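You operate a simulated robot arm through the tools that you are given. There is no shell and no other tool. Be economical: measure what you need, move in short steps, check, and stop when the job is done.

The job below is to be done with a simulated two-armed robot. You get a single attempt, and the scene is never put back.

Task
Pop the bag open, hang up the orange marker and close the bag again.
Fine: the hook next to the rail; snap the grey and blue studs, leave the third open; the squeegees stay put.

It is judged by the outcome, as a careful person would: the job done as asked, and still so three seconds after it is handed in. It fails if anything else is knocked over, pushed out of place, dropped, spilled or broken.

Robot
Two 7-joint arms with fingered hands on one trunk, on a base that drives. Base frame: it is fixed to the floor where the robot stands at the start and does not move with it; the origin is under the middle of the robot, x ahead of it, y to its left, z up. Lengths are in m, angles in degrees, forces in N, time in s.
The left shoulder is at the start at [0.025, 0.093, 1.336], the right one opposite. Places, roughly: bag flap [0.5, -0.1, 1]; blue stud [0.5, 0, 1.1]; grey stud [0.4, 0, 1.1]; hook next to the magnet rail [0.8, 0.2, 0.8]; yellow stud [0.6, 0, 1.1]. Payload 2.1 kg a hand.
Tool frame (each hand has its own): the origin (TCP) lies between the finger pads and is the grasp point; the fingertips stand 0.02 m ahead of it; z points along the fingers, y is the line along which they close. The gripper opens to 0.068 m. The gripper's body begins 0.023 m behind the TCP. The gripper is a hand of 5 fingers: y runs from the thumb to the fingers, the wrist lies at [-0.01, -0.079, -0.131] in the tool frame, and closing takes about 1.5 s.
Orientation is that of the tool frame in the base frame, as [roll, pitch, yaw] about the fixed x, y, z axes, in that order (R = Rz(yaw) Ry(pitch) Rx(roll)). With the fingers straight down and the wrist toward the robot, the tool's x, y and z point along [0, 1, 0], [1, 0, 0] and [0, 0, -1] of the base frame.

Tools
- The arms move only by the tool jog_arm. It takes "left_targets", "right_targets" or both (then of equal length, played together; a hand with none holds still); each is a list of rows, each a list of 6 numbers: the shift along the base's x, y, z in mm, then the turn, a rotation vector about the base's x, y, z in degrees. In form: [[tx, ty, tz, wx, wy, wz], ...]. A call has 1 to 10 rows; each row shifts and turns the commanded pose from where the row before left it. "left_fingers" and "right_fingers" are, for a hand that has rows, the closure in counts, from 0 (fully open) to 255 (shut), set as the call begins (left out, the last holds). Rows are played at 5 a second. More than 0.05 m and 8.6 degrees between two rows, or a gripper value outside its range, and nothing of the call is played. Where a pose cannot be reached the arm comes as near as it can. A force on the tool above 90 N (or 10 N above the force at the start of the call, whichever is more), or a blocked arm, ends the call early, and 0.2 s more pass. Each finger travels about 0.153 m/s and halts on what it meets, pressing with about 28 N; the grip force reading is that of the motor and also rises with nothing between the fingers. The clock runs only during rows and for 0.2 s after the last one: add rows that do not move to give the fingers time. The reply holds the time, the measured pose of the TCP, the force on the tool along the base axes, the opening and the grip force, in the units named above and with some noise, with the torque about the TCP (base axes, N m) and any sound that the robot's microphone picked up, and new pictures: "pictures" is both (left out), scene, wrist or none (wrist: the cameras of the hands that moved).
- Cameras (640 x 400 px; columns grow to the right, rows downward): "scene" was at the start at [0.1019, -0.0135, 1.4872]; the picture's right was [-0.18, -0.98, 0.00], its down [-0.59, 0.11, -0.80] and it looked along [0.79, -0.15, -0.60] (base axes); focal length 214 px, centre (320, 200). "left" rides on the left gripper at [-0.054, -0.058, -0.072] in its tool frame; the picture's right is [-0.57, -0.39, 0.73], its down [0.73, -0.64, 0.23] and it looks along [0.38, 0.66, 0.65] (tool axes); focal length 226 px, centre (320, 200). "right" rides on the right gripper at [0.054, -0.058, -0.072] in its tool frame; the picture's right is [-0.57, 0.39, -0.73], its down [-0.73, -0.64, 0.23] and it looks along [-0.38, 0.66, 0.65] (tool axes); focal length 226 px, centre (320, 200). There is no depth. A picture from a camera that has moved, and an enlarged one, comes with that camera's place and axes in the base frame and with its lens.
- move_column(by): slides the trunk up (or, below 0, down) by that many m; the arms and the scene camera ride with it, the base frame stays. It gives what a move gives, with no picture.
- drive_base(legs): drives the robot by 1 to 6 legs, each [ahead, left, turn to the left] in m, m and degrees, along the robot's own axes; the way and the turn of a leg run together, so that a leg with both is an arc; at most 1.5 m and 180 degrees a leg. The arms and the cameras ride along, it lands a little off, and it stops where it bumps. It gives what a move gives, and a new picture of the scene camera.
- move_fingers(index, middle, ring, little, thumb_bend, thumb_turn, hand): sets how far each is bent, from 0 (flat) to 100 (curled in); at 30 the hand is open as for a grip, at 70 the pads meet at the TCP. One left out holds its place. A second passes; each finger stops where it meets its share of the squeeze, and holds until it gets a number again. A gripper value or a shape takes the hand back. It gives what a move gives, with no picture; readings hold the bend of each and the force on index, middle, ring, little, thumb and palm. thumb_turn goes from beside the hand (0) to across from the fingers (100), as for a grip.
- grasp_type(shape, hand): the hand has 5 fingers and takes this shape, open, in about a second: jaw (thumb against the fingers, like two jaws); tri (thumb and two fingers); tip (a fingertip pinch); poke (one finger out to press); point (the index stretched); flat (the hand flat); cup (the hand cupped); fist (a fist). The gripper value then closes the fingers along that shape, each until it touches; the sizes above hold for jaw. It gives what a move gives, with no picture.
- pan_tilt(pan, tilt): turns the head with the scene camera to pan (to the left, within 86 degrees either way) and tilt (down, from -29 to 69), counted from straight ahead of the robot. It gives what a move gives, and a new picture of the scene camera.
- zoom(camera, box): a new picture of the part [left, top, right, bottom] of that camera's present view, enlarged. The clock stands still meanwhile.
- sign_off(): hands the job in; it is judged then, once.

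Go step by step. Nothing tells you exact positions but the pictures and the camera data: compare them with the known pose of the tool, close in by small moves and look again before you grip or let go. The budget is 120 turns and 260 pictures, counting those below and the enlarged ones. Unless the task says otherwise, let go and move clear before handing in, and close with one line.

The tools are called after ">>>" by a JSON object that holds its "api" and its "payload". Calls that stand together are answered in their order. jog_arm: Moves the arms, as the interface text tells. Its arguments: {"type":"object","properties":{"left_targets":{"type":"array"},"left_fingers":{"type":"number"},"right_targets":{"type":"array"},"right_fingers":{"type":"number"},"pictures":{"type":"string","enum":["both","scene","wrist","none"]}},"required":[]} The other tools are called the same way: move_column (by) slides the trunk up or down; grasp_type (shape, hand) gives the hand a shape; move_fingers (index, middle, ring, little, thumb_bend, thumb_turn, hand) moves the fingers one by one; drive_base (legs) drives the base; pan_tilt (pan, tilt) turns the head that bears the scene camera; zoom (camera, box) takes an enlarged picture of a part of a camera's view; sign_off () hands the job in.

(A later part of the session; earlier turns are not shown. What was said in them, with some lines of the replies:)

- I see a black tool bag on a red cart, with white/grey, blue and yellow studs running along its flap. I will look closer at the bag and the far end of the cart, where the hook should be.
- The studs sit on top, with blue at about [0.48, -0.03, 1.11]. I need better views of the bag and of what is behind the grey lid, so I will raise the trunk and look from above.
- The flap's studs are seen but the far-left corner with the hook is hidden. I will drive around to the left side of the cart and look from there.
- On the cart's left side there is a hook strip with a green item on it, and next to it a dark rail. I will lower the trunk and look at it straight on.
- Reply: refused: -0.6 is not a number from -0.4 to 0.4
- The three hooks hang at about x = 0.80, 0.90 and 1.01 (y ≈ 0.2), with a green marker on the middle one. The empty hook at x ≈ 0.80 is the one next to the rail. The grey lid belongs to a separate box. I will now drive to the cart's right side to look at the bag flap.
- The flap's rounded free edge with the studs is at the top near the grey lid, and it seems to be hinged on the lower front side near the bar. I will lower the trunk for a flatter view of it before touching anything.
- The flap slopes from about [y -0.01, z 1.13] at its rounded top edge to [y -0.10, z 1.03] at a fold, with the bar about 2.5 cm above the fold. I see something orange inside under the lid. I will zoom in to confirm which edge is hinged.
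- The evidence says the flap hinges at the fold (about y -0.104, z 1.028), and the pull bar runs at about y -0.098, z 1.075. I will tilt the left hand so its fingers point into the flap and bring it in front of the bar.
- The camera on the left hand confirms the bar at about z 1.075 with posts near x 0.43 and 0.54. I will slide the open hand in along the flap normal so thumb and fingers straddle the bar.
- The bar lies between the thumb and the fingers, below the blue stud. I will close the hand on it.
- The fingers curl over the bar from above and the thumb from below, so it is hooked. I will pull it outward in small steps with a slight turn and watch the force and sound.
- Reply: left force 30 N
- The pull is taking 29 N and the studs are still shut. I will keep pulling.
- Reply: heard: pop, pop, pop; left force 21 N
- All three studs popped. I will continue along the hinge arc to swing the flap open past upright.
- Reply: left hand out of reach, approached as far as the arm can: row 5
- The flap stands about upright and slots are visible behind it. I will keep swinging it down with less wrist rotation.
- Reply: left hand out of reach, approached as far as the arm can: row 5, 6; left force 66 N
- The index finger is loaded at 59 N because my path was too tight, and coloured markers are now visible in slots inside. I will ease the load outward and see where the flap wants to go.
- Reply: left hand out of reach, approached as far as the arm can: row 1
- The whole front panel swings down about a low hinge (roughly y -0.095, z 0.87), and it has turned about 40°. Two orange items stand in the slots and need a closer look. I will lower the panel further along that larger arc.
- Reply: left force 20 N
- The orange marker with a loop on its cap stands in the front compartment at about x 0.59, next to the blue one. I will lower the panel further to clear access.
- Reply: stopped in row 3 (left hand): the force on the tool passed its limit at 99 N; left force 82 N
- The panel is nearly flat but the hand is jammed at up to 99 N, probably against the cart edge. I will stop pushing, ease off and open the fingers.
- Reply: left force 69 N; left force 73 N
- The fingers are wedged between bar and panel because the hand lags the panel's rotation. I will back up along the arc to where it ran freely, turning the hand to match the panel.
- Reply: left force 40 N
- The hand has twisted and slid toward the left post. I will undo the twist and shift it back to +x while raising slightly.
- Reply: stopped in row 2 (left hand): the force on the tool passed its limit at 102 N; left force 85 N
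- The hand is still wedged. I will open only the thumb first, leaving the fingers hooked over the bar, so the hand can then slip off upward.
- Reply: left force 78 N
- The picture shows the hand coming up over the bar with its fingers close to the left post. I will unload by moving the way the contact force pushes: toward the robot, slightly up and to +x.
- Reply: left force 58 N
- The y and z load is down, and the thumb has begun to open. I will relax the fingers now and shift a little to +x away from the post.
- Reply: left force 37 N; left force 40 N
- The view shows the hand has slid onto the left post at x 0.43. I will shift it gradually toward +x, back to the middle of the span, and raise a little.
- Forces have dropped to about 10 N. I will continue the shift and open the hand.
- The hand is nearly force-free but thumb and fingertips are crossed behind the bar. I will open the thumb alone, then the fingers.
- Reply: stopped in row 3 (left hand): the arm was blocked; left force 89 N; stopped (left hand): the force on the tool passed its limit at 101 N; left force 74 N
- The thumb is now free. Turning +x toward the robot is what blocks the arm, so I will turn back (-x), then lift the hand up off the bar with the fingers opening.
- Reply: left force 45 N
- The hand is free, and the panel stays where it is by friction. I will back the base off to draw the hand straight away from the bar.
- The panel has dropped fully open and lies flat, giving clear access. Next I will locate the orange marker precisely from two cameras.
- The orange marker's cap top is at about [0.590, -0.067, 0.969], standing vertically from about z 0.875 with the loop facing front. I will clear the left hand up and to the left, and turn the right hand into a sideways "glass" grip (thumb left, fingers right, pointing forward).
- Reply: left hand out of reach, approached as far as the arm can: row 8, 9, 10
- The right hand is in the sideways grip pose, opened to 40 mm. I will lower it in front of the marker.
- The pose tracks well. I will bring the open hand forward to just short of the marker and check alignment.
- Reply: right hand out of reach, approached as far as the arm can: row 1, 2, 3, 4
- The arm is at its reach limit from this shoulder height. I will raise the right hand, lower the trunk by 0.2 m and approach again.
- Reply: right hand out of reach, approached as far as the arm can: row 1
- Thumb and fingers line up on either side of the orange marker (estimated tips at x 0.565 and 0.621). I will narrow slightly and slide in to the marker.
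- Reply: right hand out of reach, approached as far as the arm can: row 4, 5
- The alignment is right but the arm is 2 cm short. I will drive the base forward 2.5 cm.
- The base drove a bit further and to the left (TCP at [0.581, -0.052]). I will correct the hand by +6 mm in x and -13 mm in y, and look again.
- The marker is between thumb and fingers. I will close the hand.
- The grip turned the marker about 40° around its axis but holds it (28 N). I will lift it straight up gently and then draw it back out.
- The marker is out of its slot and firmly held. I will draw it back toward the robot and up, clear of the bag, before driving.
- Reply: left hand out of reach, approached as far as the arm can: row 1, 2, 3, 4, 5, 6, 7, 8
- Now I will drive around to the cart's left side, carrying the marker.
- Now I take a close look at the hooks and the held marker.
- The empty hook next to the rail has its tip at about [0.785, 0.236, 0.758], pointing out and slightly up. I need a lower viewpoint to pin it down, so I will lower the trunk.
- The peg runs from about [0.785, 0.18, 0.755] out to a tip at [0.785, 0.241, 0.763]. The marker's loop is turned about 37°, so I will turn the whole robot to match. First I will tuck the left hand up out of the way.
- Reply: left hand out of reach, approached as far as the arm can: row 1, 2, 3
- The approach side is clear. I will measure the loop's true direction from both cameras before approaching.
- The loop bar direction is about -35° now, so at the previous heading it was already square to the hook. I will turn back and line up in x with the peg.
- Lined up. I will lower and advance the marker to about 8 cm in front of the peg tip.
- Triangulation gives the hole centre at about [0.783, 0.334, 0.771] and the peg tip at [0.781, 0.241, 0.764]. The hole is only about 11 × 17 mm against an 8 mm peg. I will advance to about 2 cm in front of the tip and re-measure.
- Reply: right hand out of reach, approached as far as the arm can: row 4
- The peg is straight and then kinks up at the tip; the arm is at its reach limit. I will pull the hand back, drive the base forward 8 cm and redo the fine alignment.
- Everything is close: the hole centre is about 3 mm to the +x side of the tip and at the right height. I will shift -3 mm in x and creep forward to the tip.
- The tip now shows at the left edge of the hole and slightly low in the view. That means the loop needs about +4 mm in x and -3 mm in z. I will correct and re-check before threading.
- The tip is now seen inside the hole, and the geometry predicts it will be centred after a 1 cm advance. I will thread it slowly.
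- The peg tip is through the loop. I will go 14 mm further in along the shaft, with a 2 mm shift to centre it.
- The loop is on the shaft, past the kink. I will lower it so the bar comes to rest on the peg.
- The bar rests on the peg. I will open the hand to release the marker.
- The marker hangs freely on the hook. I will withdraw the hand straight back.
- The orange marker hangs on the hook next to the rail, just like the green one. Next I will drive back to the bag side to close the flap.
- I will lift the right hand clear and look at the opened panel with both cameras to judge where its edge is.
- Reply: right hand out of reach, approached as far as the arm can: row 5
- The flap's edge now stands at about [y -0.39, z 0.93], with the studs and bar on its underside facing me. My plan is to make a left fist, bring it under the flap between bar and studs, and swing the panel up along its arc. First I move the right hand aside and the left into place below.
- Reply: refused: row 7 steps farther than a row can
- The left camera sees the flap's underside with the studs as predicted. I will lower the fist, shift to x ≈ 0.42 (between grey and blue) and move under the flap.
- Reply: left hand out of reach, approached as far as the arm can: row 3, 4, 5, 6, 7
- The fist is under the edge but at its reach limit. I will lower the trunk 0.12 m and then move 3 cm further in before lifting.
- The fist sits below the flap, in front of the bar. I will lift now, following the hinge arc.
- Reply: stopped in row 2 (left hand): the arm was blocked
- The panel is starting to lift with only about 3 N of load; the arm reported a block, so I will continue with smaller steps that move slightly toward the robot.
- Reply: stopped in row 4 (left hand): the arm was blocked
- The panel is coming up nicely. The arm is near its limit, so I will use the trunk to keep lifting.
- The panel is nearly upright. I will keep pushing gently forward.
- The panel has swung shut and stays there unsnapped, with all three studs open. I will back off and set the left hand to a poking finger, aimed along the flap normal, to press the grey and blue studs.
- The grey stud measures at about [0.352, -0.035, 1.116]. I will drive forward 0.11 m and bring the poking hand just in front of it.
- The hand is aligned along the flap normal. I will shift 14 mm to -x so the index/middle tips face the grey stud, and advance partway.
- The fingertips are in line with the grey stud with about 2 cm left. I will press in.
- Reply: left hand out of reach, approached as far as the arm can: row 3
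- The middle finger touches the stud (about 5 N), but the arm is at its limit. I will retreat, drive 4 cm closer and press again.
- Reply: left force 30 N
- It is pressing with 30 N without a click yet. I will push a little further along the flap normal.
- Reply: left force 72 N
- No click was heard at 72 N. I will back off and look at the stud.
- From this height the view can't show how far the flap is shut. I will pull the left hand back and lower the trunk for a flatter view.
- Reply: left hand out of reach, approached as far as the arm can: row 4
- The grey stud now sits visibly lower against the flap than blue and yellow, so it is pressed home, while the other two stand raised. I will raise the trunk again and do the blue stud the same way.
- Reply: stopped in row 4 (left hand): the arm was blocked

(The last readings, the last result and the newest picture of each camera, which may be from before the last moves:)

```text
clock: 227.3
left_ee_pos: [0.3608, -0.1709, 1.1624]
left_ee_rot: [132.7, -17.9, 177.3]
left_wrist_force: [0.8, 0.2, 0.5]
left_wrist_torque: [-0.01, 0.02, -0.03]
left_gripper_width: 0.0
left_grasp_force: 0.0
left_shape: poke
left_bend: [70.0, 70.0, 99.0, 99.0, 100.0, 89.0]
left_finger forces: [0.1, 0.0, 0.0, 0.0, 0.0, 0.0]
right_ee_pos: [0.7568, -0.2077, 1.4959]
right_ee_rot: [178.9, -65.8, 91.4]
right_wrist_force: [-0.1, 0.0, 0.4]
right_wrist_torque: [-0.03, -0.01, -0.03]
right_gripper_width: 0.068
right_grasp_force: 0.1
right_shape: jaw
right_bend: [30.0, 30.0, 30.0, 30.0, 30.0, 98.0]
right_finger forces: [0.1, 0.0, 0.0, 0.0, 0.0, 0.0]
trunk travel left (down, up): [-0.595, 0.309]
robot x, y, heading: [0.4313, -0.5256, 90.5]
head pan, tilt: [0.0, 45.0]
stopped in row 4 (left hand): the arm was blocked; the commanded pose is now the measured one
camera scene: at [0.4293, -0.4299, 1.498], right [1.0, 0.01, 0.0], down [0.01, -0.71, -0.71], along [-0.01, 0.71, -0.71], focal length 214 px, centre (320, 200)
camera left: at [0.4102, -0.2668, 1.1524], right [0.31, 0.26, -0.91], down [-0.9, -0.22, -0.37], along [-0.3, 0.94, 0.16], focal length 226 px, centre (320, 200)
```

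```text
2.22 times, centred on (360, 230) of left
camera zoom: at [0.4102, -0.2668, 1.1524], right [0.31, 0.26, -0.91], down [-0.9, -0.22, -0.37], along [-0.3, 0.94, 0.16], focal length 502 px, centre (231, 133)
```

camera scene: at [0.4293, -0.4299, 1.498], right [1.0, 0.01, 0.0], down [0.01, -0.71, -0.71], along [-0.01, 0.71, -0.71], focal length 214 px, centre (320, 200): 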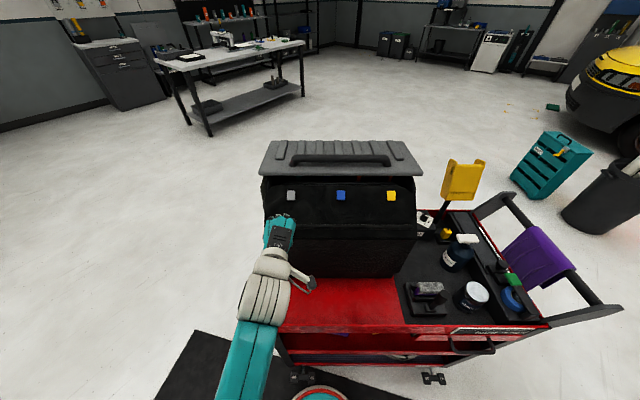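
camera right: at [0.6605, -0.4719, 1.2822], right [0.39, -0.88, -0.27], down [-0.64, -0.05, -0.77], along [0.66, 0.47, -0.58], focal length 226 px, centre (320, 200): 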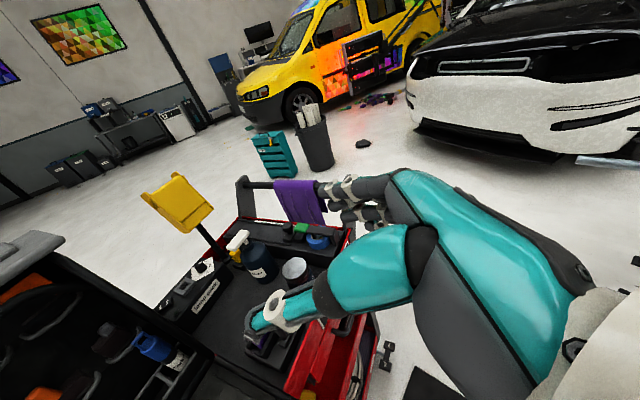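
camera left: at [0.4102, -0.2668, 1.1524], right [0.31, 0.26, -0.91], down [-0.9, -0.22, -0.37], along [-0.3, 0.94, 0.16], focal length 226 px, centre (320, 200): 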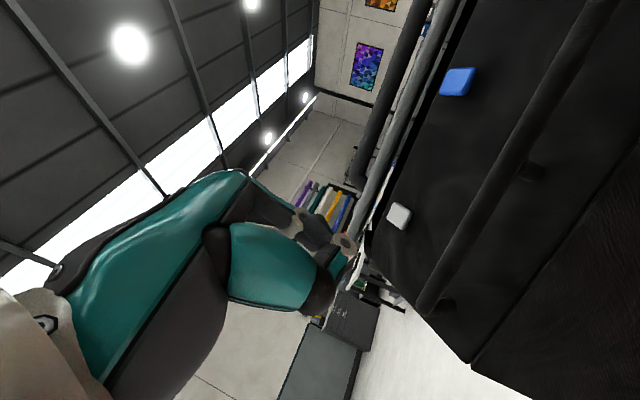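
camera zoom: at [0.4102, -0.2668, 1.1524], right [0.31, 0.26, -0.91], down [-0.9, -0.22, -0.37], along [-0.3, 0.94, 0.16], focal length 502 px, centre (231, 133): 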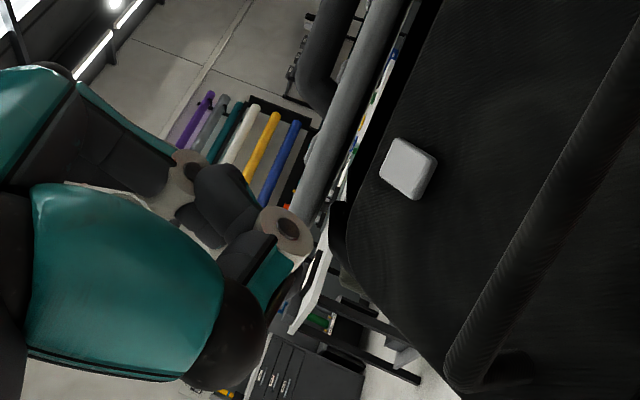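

The arm folds too tightly near the body on that path. Instead I will restore the earlier good hand pose and shift the whole base 0.128 m to the right to face the blue stud.

>>> {"api": "jog_arm", "payload": {"left_targets": [[-3, 22, 6, -1, -5, 0], [-3, 24, 6, -1, -5, 1], [-2, 24, 4, -2, -4, 1], [0, 0, 0, 0, 0, 0]], "pictures": "none"}}

>>> {"api": "drive_base", "payload": {"legs": [[0, -0.128, 0]]}}

>>> {"api": "zoom", "payload": {"camera": "left", "box": [240, 140, 480, 320]}}

>>> {"api": "zoom", "payload": {"camera": "scene", "box": [240, 130, 400, 240]}}

```text
clock: 228.3
left_ee_pos: [0.3534, -0.1027, 1.1796]
left_ee_rot: [136.4, -3.5, 178.6]
left_wrist_force: [0.3, 0.3, 0.1]
left_wrist_torque: [0.02, 0.03, -0.01]
left_gripper_width: 0.0
left_grasp_force: 0.0
left_shape: poke
left_bend: [70.0, 70.0, 99.0, 99.0, 100.0, 89.0]
left_finger forces: [0.1, 0.0, 0.0, 0.0, 0.1, 0.0]
right_ee_pos: [0.757, -0.2066, 1.4957]
right_ee_rot: [179.1, -65.9, 91.3]
right_wrist_force: [0.3, -0.1, -1.3]
right_wrist_torque: [-0.01, 0.02, -0.01]
right_gripper_width: 0.068
right_grasp_force: 0.1
right_shape: jaw
right_bend: [30.0, 30.0, 30.0, 30.0, 30.0, 98.0]
right_finger forces: [0.0, 0.1, 0.0, 0.0, 0.1, 0.0]
trunk travel left (down, up): [-0.595, 0.309]
robot x, y, heading: [0.4304, -0.5262, 90.5]
head pan, tilt: [0.0, 45.0]
```

```text
clock: 229.6
left_ee_pos: [0.4824, -0.1006, 1.1797]
left_ee_rot: [136.3, -3.6, 178.6]
left_wrist_force: [-0.3, 1.1, -0.6]
left_wrist_torque: [-0.02, -0.04, 0.02]
left_gripper_width: 0.0
left_grasp_force: 0.2
left_shape: poke
left_bend: [70.0, 70.0, 99.0, 99.0, 100.0, 89.0]
left_finger forces: [0.1, 0.0, 0.0, 0.0, 0.0, 0.0]
right_ee_pos: [0.8864, -0.2061, 1.4967]
right_ee_rot: [179.4, -65.8, 91.0]
right_wrist_force: [0.2, 0.9, -0.2]
right_wrist_torque: [0.03, 0.04, -0.01]
right_gripper_width: 0.068
right_grasp_force: 0.0
right_shape: jaw
right_bend: [30.0, 30.0, 30.0, 30.0, 30.0, 98.0]
right_finger forces: [0.0, 0.0, 0.0, 0.0, 0.0, 0.0]
trunk travel left (down, up): [-0.595, 0.309]
robot x, y, heading: [0.5563, -0.5277, 90.5]
head pan, tilt: [0.0, 45.0]
camera scene: at [0.5581, -0.4285, 1.498], right [1.0, 0.01, 0.0], down [0.01, -0.71, -0.71], along [-0.01, 0.71, -0.71], focal length 214 px, centre (320, 200)
```

scene: 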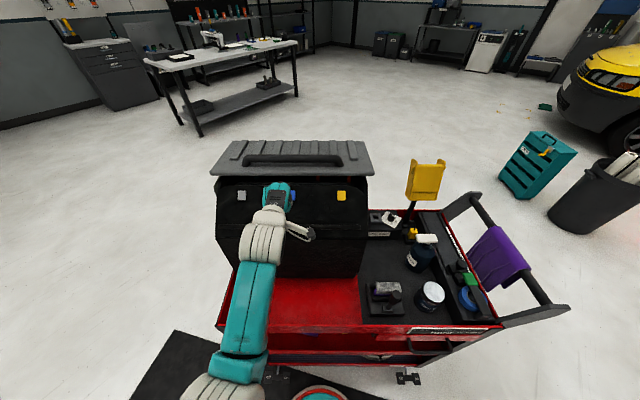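

```text
2.22 times, centred on (360, 230) of left
camera zoom: at [0.5356, -0.1943, 1.1879], right [0.52, 0.21, -0.83], down [-0.78, -0.29, -0.56], along [-0.35, 0.93, 0.02], focal length 502 px, centre (231, 133)
```

zoom: 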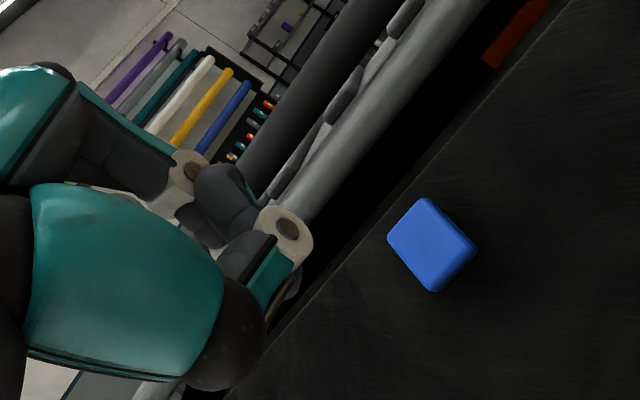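

```text
3.64 times, centred on (320, 185) of scene
camera zoom: at [0.5581, -0.4285, 1.498], right [1.0, 0.01, 0.0], down [0.01, -0.71, -0.71], along [-0.01, 0.71, -0.71], focal length 780 px, centre (320, 254)
```

zoom: 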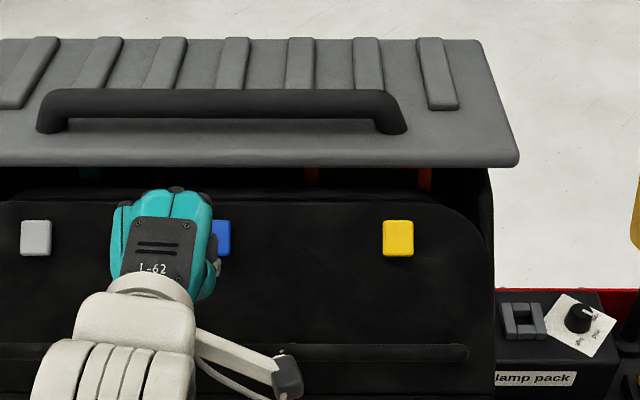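

>>> {"api": "jog_arm", "payload": {"left_targets": [[0, 16, -18, 4, 0, 0], [-1, 18, -18, 4, 0, 0], [0, 9, -8, 0, 0, 0], [0, 9, -7, 0, 0, 0], [0, 0, 0, 0, 0, 0]], "pictures": "none"}}

>>> {"api": "zoom", "payload": {"camera": "left", "box": [240, 140, 480, 320]}}

```text
clock: 230.8
left_ee_pos: [0.4802, -0.0489, 1.1264]
left_ee_rot: [128.3, -3.8, 179.2]
left_wrist_force: [0.7, -0.6, 0.7]
left_wrist_torque: [-0.03, -0.02, 0.0]
left_gripper_width: 0.0001
left_grasp_force: 0.1
left_shape: poke
left_bend: [70.0, 70.0, 99.0, 99.0, 100.0, 89.0]
left_finger forces: [0.0, 0.8, 0.1, 0.1, 0.1, 0.0]
right_ee_pos: [0.8846, -0.2067, 1.4941]
right_ee_rot: [179.0, -65.8, 91.3]
right_wrist_force: [-0.1, 0.2, 0.4]
right_wrist_torque: [0.02, 0.03, 0.04]
right_gripper_width: 0.0681
right_grasp_force: 0.2
right_shape: jaw
right_bend: [30.0, 30.0, 30.0, 30.0, 30.0, 98.0]
right_finger forces: [0.0, 0.0, 0.1, 0.0, 0.0, 0.1]
trunk travel left (down, up): [-0.595, 0.309]
robot x, y, heading: [0.5612, -0.5222, 90.5]
head pan, tilt: [0.0, 45.0]
```

```text
2.22 times, centred on (360, 230) of left
camera zoom: at [0.5339, -0.1431, 1.1218], right [0.52, 0.32, -0.79], down [-0.78, -0.2, -0.6], along [-0.35, 0.92, 0.15], focal length 502 px, centre (231, 133)
```

zoom: 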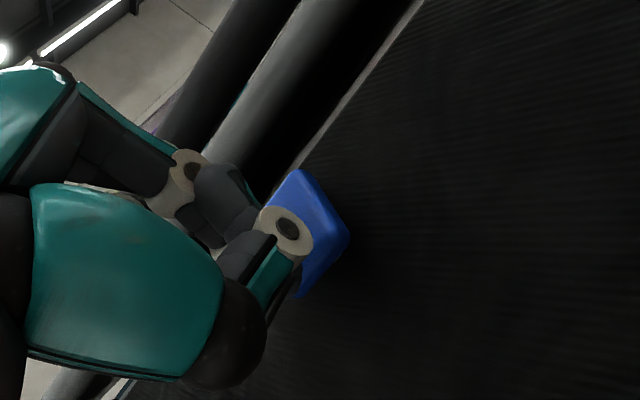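

The middle finger has just touched the blue stud, the same view as with grey. I will press in.

>>> {"api": "jog_arm", "payload": {"left_targets": [[0, 4, -3, 0, 0, 0], [0, 4, -3, 0, 0, 0], [0, 4, -3, 0, 0, 0], [0, 5, -2, 0, 0, 0], [0, 4, -2, 0, 0, 0], [0, 0, 0, 0, 0, 0]], "pictures": "none"}}

```text
clock: 232.2
left_ee_pos: [0.4805, -0.036, 1.1201]
left_ee_rot: [127.1, -3.8, 179.2]
left_wrist_force: [2.8, -28.6, 54.0]
left_wrist_torque: [-0.16, 0.1, 0.02]
left_gripper_width: 0.0
left_grasp_force: 0.1
left_shape: poke
left_bend: [70.0, 72.0, 99.0, 99.0, 100.0, 89.0]
left_finger forces: [22.0, 36.5, 0.0, 0.0, 0.1, 0.1]
right_ee_pos: [0.8865, -0.2169, 1.4966]
right_ee_rot: [179.1, -66.3, 91.2]
right_wrist_force: [0.0, 0.9, -0.1]
right_wrist_torque: [-0.02, 0.04, -0.01]
right_gripper_width: 0.0681
right_grasp_force: 0.1
right_shape: jaw
right_bend: [30.0, 30.0, 30.0, 30.0, 30.0, 98.0]
right_finger forces: [0.0, 0.0, 0.0, 0.1, 0.0, 0.0]
trunk travel left (down, up): [-0.595, 0.309]
robot x, y, heading: [0.5576, -0.5268, 90.7]
head pan, tilt: [0.0, 45.0]
```

>>> {"api": "jog_arm", "payload": {"left_targets": [[0, 4, -3, 0, 0, 0], [0, 0, 0, 0, 0, 0]], "pictures": "none"}}

>>> {"api": "jog_arm", "payload": {"left_targets": [[0, -10, 8, 0, 0, 0], [0, -20, 18, 0, 0, 0], [0, -25, 18, 0, 0, 0], [0, -25, 18, 0, 0, 0], [0, 0, 0, 0, 0, 0]], "pictures": "none"}}

>>> {"api": "drive_base", "payload": {"legs": [[-0.12, 0, 0], [0, 0.1, 0]]}}

>>> {"api": "zoom", "payload": {"camera": "left", "box": [320, 0, 640, 200]}}

```text
clock: 232.8
left_ee_pos: [0.4813, -0.0341, 1.1214]
left_ee_rot: [126.8, -3.8, 179.3]
left_wrist_force: [6.9, -39.3, 67.5]
left_wrist_torque: [-0.42, 0.04, 0.05]
left_gripper_width: 0.0003
left_grasp_force: 0.1
left_shape: poke
left_bend: [70.0, 73.0, 99.0, 99.0, 100.0, 89.0]
left_finger forces: [38.1, 38.1, 0.1, 0.0, 0.1, 0.0]
right_ee_pos: [0.8867, -0.2199, 1.4961]
right_ee_rot: [179.2, -66.4, 91.1]
right_wrist_force: [-0.9, 0.2, 0.0]
right_wrist_torque: [0.02, 0.02, 0.03]
right_gripper_width: 0.068
right_grasp_force: 0.1
right_shape: jaw
right_bend: [30.0, 30.0, 30.0, 30.0, 30.0, 98.0]
right_finger forces: [0.0, 0.0, 0.0, 0.1, 0.1, 0.0]
trunk travel left (down, up): [-0.595, 0.309]
robot x, y, heading: [0.5558, -0.5281, 90.6]
head pan, tilt: [0.0, 45.0]
```

```text
clock: 234.2
left_ee_pos: [0.4762, -0.0826, 1.2261]
left_ee_rot: [120.8, -3.8, -179.9]
left_wrist_force: [0.3, -0.1, 0.3]
left_wrist_torque: [0.01, 0.04, -0.01]
left_gripper_width: 0.0
left_grasp_force: 0.1
left_shape: poke
left_bend: [70.0, 70.0, 99.0, 99.0, 100.0, 89.0]
left_finger forces: [0.1, 0.0, 0.0, 0.0, 0.0, 0.0]
right_ee_pos: [0.8838, -0.2061, 1.4924]
right_ee_rot: [179.1, -65.8, 91.3]
right_wrist_force: [0.0, 0.4, -0.4]
right_wrist_torque: [-0.06, 0.03, 0.01]
right_gripper_width: 0.0679
right_grasp_force: 0.1
right_shape: jaw
right_bend: [30.0, 30.0, 30.0, 30.0, 30.0, 98.0]
right_finger forces: [0.0, 0.0, 0.0, 0.0, 0.1, 0.0]
trunk travel left (down, up): [-0.595, 0.309]
robot x, y, heading: [0.5572, -0.5215, 90.5]
head pan, tilt: [0.0, 45.0]
stopped in row 5 (left hand): the arm was blocked; the commanded pose is now the measured one
```

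```text
clock: 236.2
left_ee_pos: [0.3747, -0.2084, 1.2278]
left_ee_rot: [120.3, -3.0, 180.0]
left_wrist_force: [0.5, 0.9, -0.1]
left_wrist_torque: [0.0, 0.03, -0.01]
left_gripper_width: 0.0
left_grasp_force: 0.1
left_shape: poke
left_bend: [70.0, 70.0, 99.0, 99.0, 100.0, 89.0]
left_finger forces: [0.1, 0.0, 0.0, 0.0, 0.0, 0.0]
right_ee_pos: [0.7784, -0.3325, 1.4969]
right_ee_rot: [178.3, -66.2, 92.1]
right_wrist_force: [0.0, -0.1, 0.2]
right_wrist_torque: [0.02, -0.03, -0.02]
right_gripper_width: 0.0681
right_grasp_force: 0.0
right_shape: jaw
right_bend: [30.0, 30.0, 30.0, 30.0, 30.0, 98.0]
right_finger forces: [0.0, 0.0, 0.0, 0.0, 0.0, 0.0]
trunk travel left (down, up): [-0.595, 0.309]
robot x, y, heading: [0.4599, -0.6462, 90.8]
head pan, tilt: [0.0, 45.0]
camera scene: at [0.4521, -0.5549, 1.4984], right [1.0, 0.01, 0.0], down [0.01, -0.7, -0.71], along [0.0, 0.71, -0.7], focal length 214 px, centre (320, 200)
```

scene: 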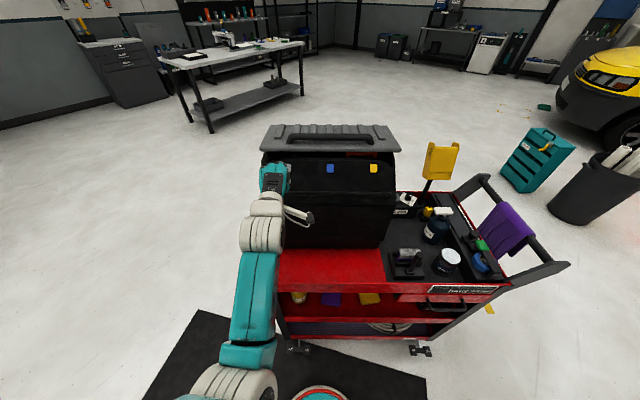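

```text
2.00 times, centred on (480, 100) of left
camera zoom: at [0.4294, -0.299, 1.2111], right [0.53, 0.43, -0.73], down [-0.77, -0.13, -0.63], along [-0.36, 0.89, 0.26], focal length 452 px, centre (0, 400)
```

zoom: 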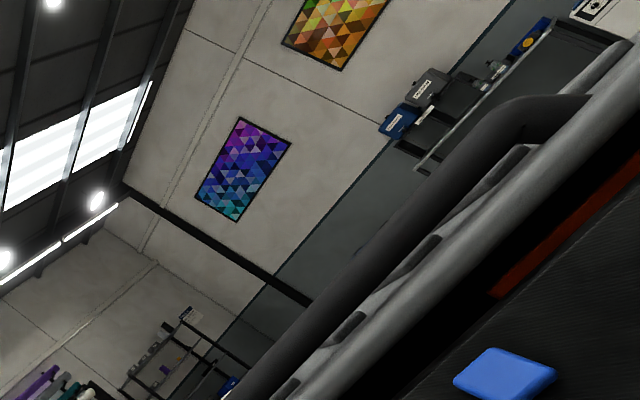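

I will lower the trunk for the flat view and compare the three studs.

>>> {"api": "move_column", "payload": {"by": -0.22}}

>>> {"api": "zoom", "payload": {"camera": "scene", "box": [250, 90, 400, 180]}}

```text
clock: 238.5
left_ee_pos: [0.3793, -0.2012, 1.0048]
left_ee_rot: [120.5, -3.3, -180.0]
left_wrist_force: [-0.6, 0.6, 0.5]
left_wrist_torque: [0.02, 0.05, 0.01]
left_gripper_width: 0.0001
left_grasp_force: 0.1
left_shape: poke
left_bend: [70.0, 70.0, 99.0, 99.0, 100.0, 89.0]
left_finger forces: [0.0, 0.1, 0.0, 0.0, 0.0, 0.0]
right_ee_pos: [0.7856, -0.3248, 1.2717]
right_ee_rot: [178.8, -66.1, 91.5]
right_wrist_force: [0.1, -0.6, -0.8]
right_wrist_torque: [0.0, 0.01, -0.01]
right_gripper_width: 0.0679
right_grasp_force: 0.2
right_shape: jaw
right_bend: [30.0, 30.0, 30.0, 30.0, 30.0, 98.0]
right_finger forces: [0.0, 0.0, 0.1, 0.1, 0.0, 0.1]
trunk travel left (down, up): [-0.375, 0.529]
robot x, y, heading: [0.4607, -0.646, 90.4]
head pan, tilt: [0.0, 45.0]
```

```text
4.27 times, centred on (325, 135) of scene
camera zoom: at [0.4574, -0.5293, 1.2772], right [1.0, 0.01, 0.0], down [0.01, -0.71, -0.71], along [-0.01, 0.71, -0.71], focal length 915 px, centre (299, 477)
```

zoom: 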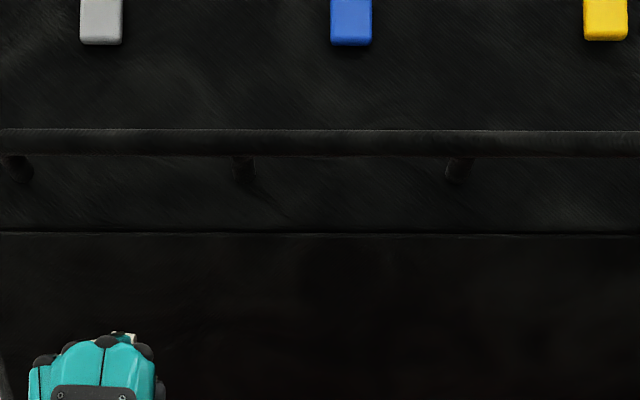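

>>> {"api": "zoom", "payload": {"camera": "scene", "box": [255, 70, 415, 110]}}

>>> {"api": "zoom", "payload": {"camera": "scene", "box": [255, 75, 295, 115]}}

>>> {"api": "zoom", "payload": {"camera": "scene", "box": [312, 75, 352, 115]}}

>>> {"api": "zoom", "payload": {"camera": "scene", "box": [372, 75, 412, 115]}}

```text
4.00 times, centred on (335, 90) of scene
camera zoom: at [0.4574, -0.5293, 1.2772], right [1.0, 0.01, 0.0], down [0.01, -0.71, -0.71], along [-0.01, 0.71, -0.71], focal length 858 px, centre (260, 640)
```

zoom: 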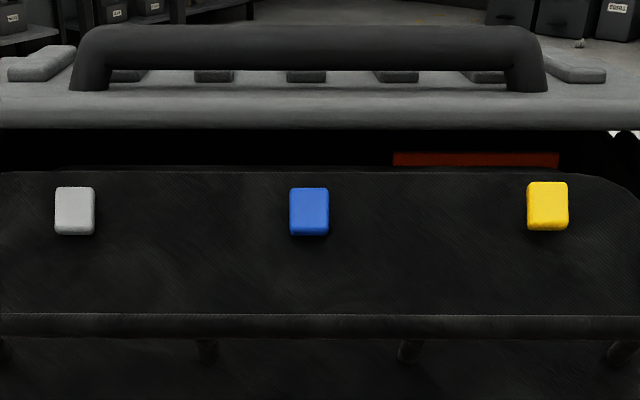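

```text
10.00 times, centred on (275, 95) of scene
camera zoom: at [0.4574, -0.5293, 1.2772], right [1.0, 0.01, 0.0], down [0.01, -0.71, -0.71], along [-0.01, 0.71, -0.71], focal length 2145 px, centre (770, 1250)
```

zoom: 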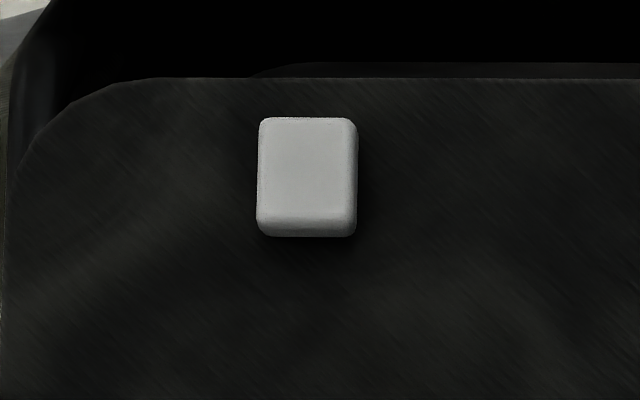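

```text
10.00 times, centred on (332, 95) of scene
camera zoom: at [0.4574, -0.5293, 1.2772], right [1.0, 0.01, 0.0], down [0.01, -0.71, -0.71], along [-0.01, 0.71, -0.71], focal length 2145 px, centre (200, 1250)
```

zoom: 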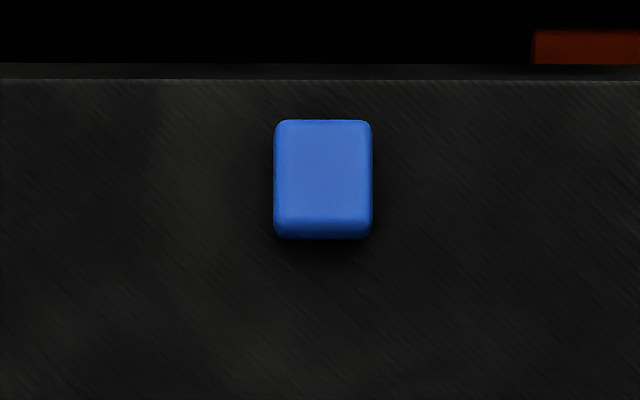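

```text
10.00 times, centred on (392, 95) of scene
camera zoom: at [0.4574, -0.5293, 1.2772], right [1.0, 0.01, 0.0], down [0.01, -0.71, -0.71], along [-0.01, 0.71, -0.71], focal length 2145 px, centre (-400, 1250)
```

zoom: 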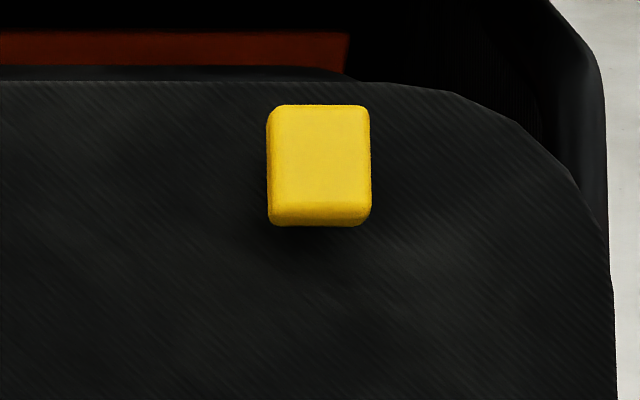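

Grey and blue now both sit flush against the flap and at the same level, while yellow still stands raised. I will back away clear of the cart and hand in.

>>> {"api": "drive_base", "payload": {"legs": [[-0.15, 0, 0]]}}

>>> {"api": "zoom", "payload": {"camera": "scene", "box": [220, 60, 540, 260]}}

```text
clock: 239.9
left_ee_pos: [0.3818, -0.3528, 1.004]
left_ee_rot: [120.8, -3.3, -179.9]
left_wrist_force: [-0.8, 0.1, -0.3]
left_wrist_torque: [0.02, 0.03, 0.02]
left_gripper_width: 0.0001
left_grasp_force: 0.0
left_shape: poke
left_bend: [70.0, 70.0, 99.0, 99.0, 100.0, 89.0]
left_finger forces: [0.0, 0.0, 0.1, 0.0, 0.1, 0.1]
right_ee_pos: [0.7883, -0.4744, 1.2701]
right_ee_rot: [178.7, -66.0, 91.7]
right_wrist_force: [0.6, 0.3, -0.3]
right_wrist_torque: [-0.01, -0.04, -0.01]
right_gripper_width: 0.068
right_grasp_force: 0.1
right_shape: jaw
right_bend: [30.0, 30.0, 30.0, 30.0, 30.0, 98.0]
right_finger forces: [0.1, 0.0, 0.1, 0.0, 0.1, 0.1]
trunk travel left (down, up): [-0.375, 0.529]
robot x, y, heading: [0.464, -0.786, 90.4]
head pan, tilt: [0.0, 45.0]
camera scene: at [0.4606, -0.6962, 1.2771], right [1.0, 0.01, 0.0], down [0.01, -0.7, -0.72], along [-0.01, 0.72, -0.7], focal length 214 px, centre (320, 200)
```

scene: 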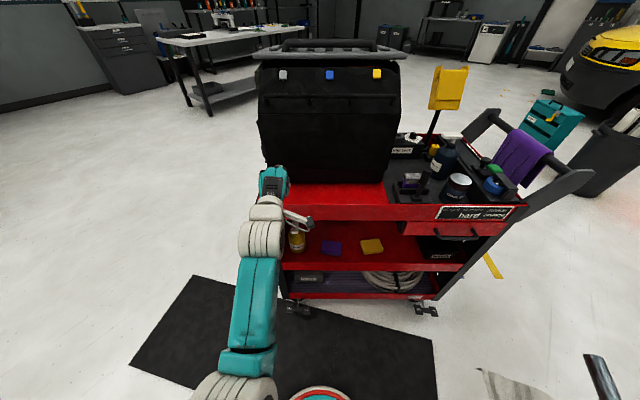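

```text
2.00 times, centred on (380, 160) of scene
camera zoom: at [0.4606, -0.6962, 1.2771], right [1.0, 0.01, 0.0], down [0.01, -0.7, -0.72], along [-0.01, 0.72, -0.7], focal length 429 px, centre (200, 280)
```

zoom: 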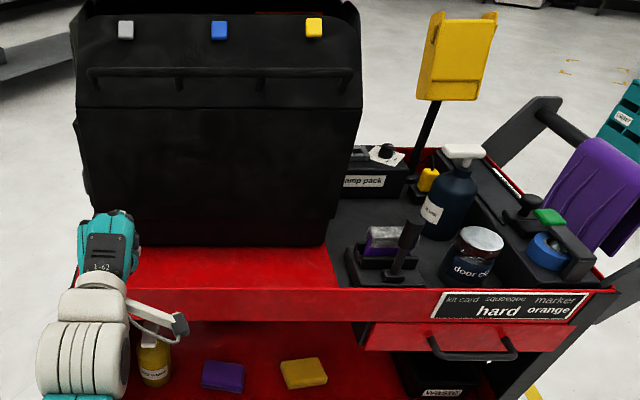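

The bag is closed, everything on the cart is in place, and both hands are clear. Handing in now.

>>> {"api": "sign_off", "payload": {}}

```text
The job is handed in.
```

The orange marker hangs on the hook next to the rail. The bag is shut with the grey and blue studs pressed flush and the yellow one left open, and the squeegees were not touched. I heard no click when pressing the studs, so I judged them snapped because both stay flush while yellow stands raised.
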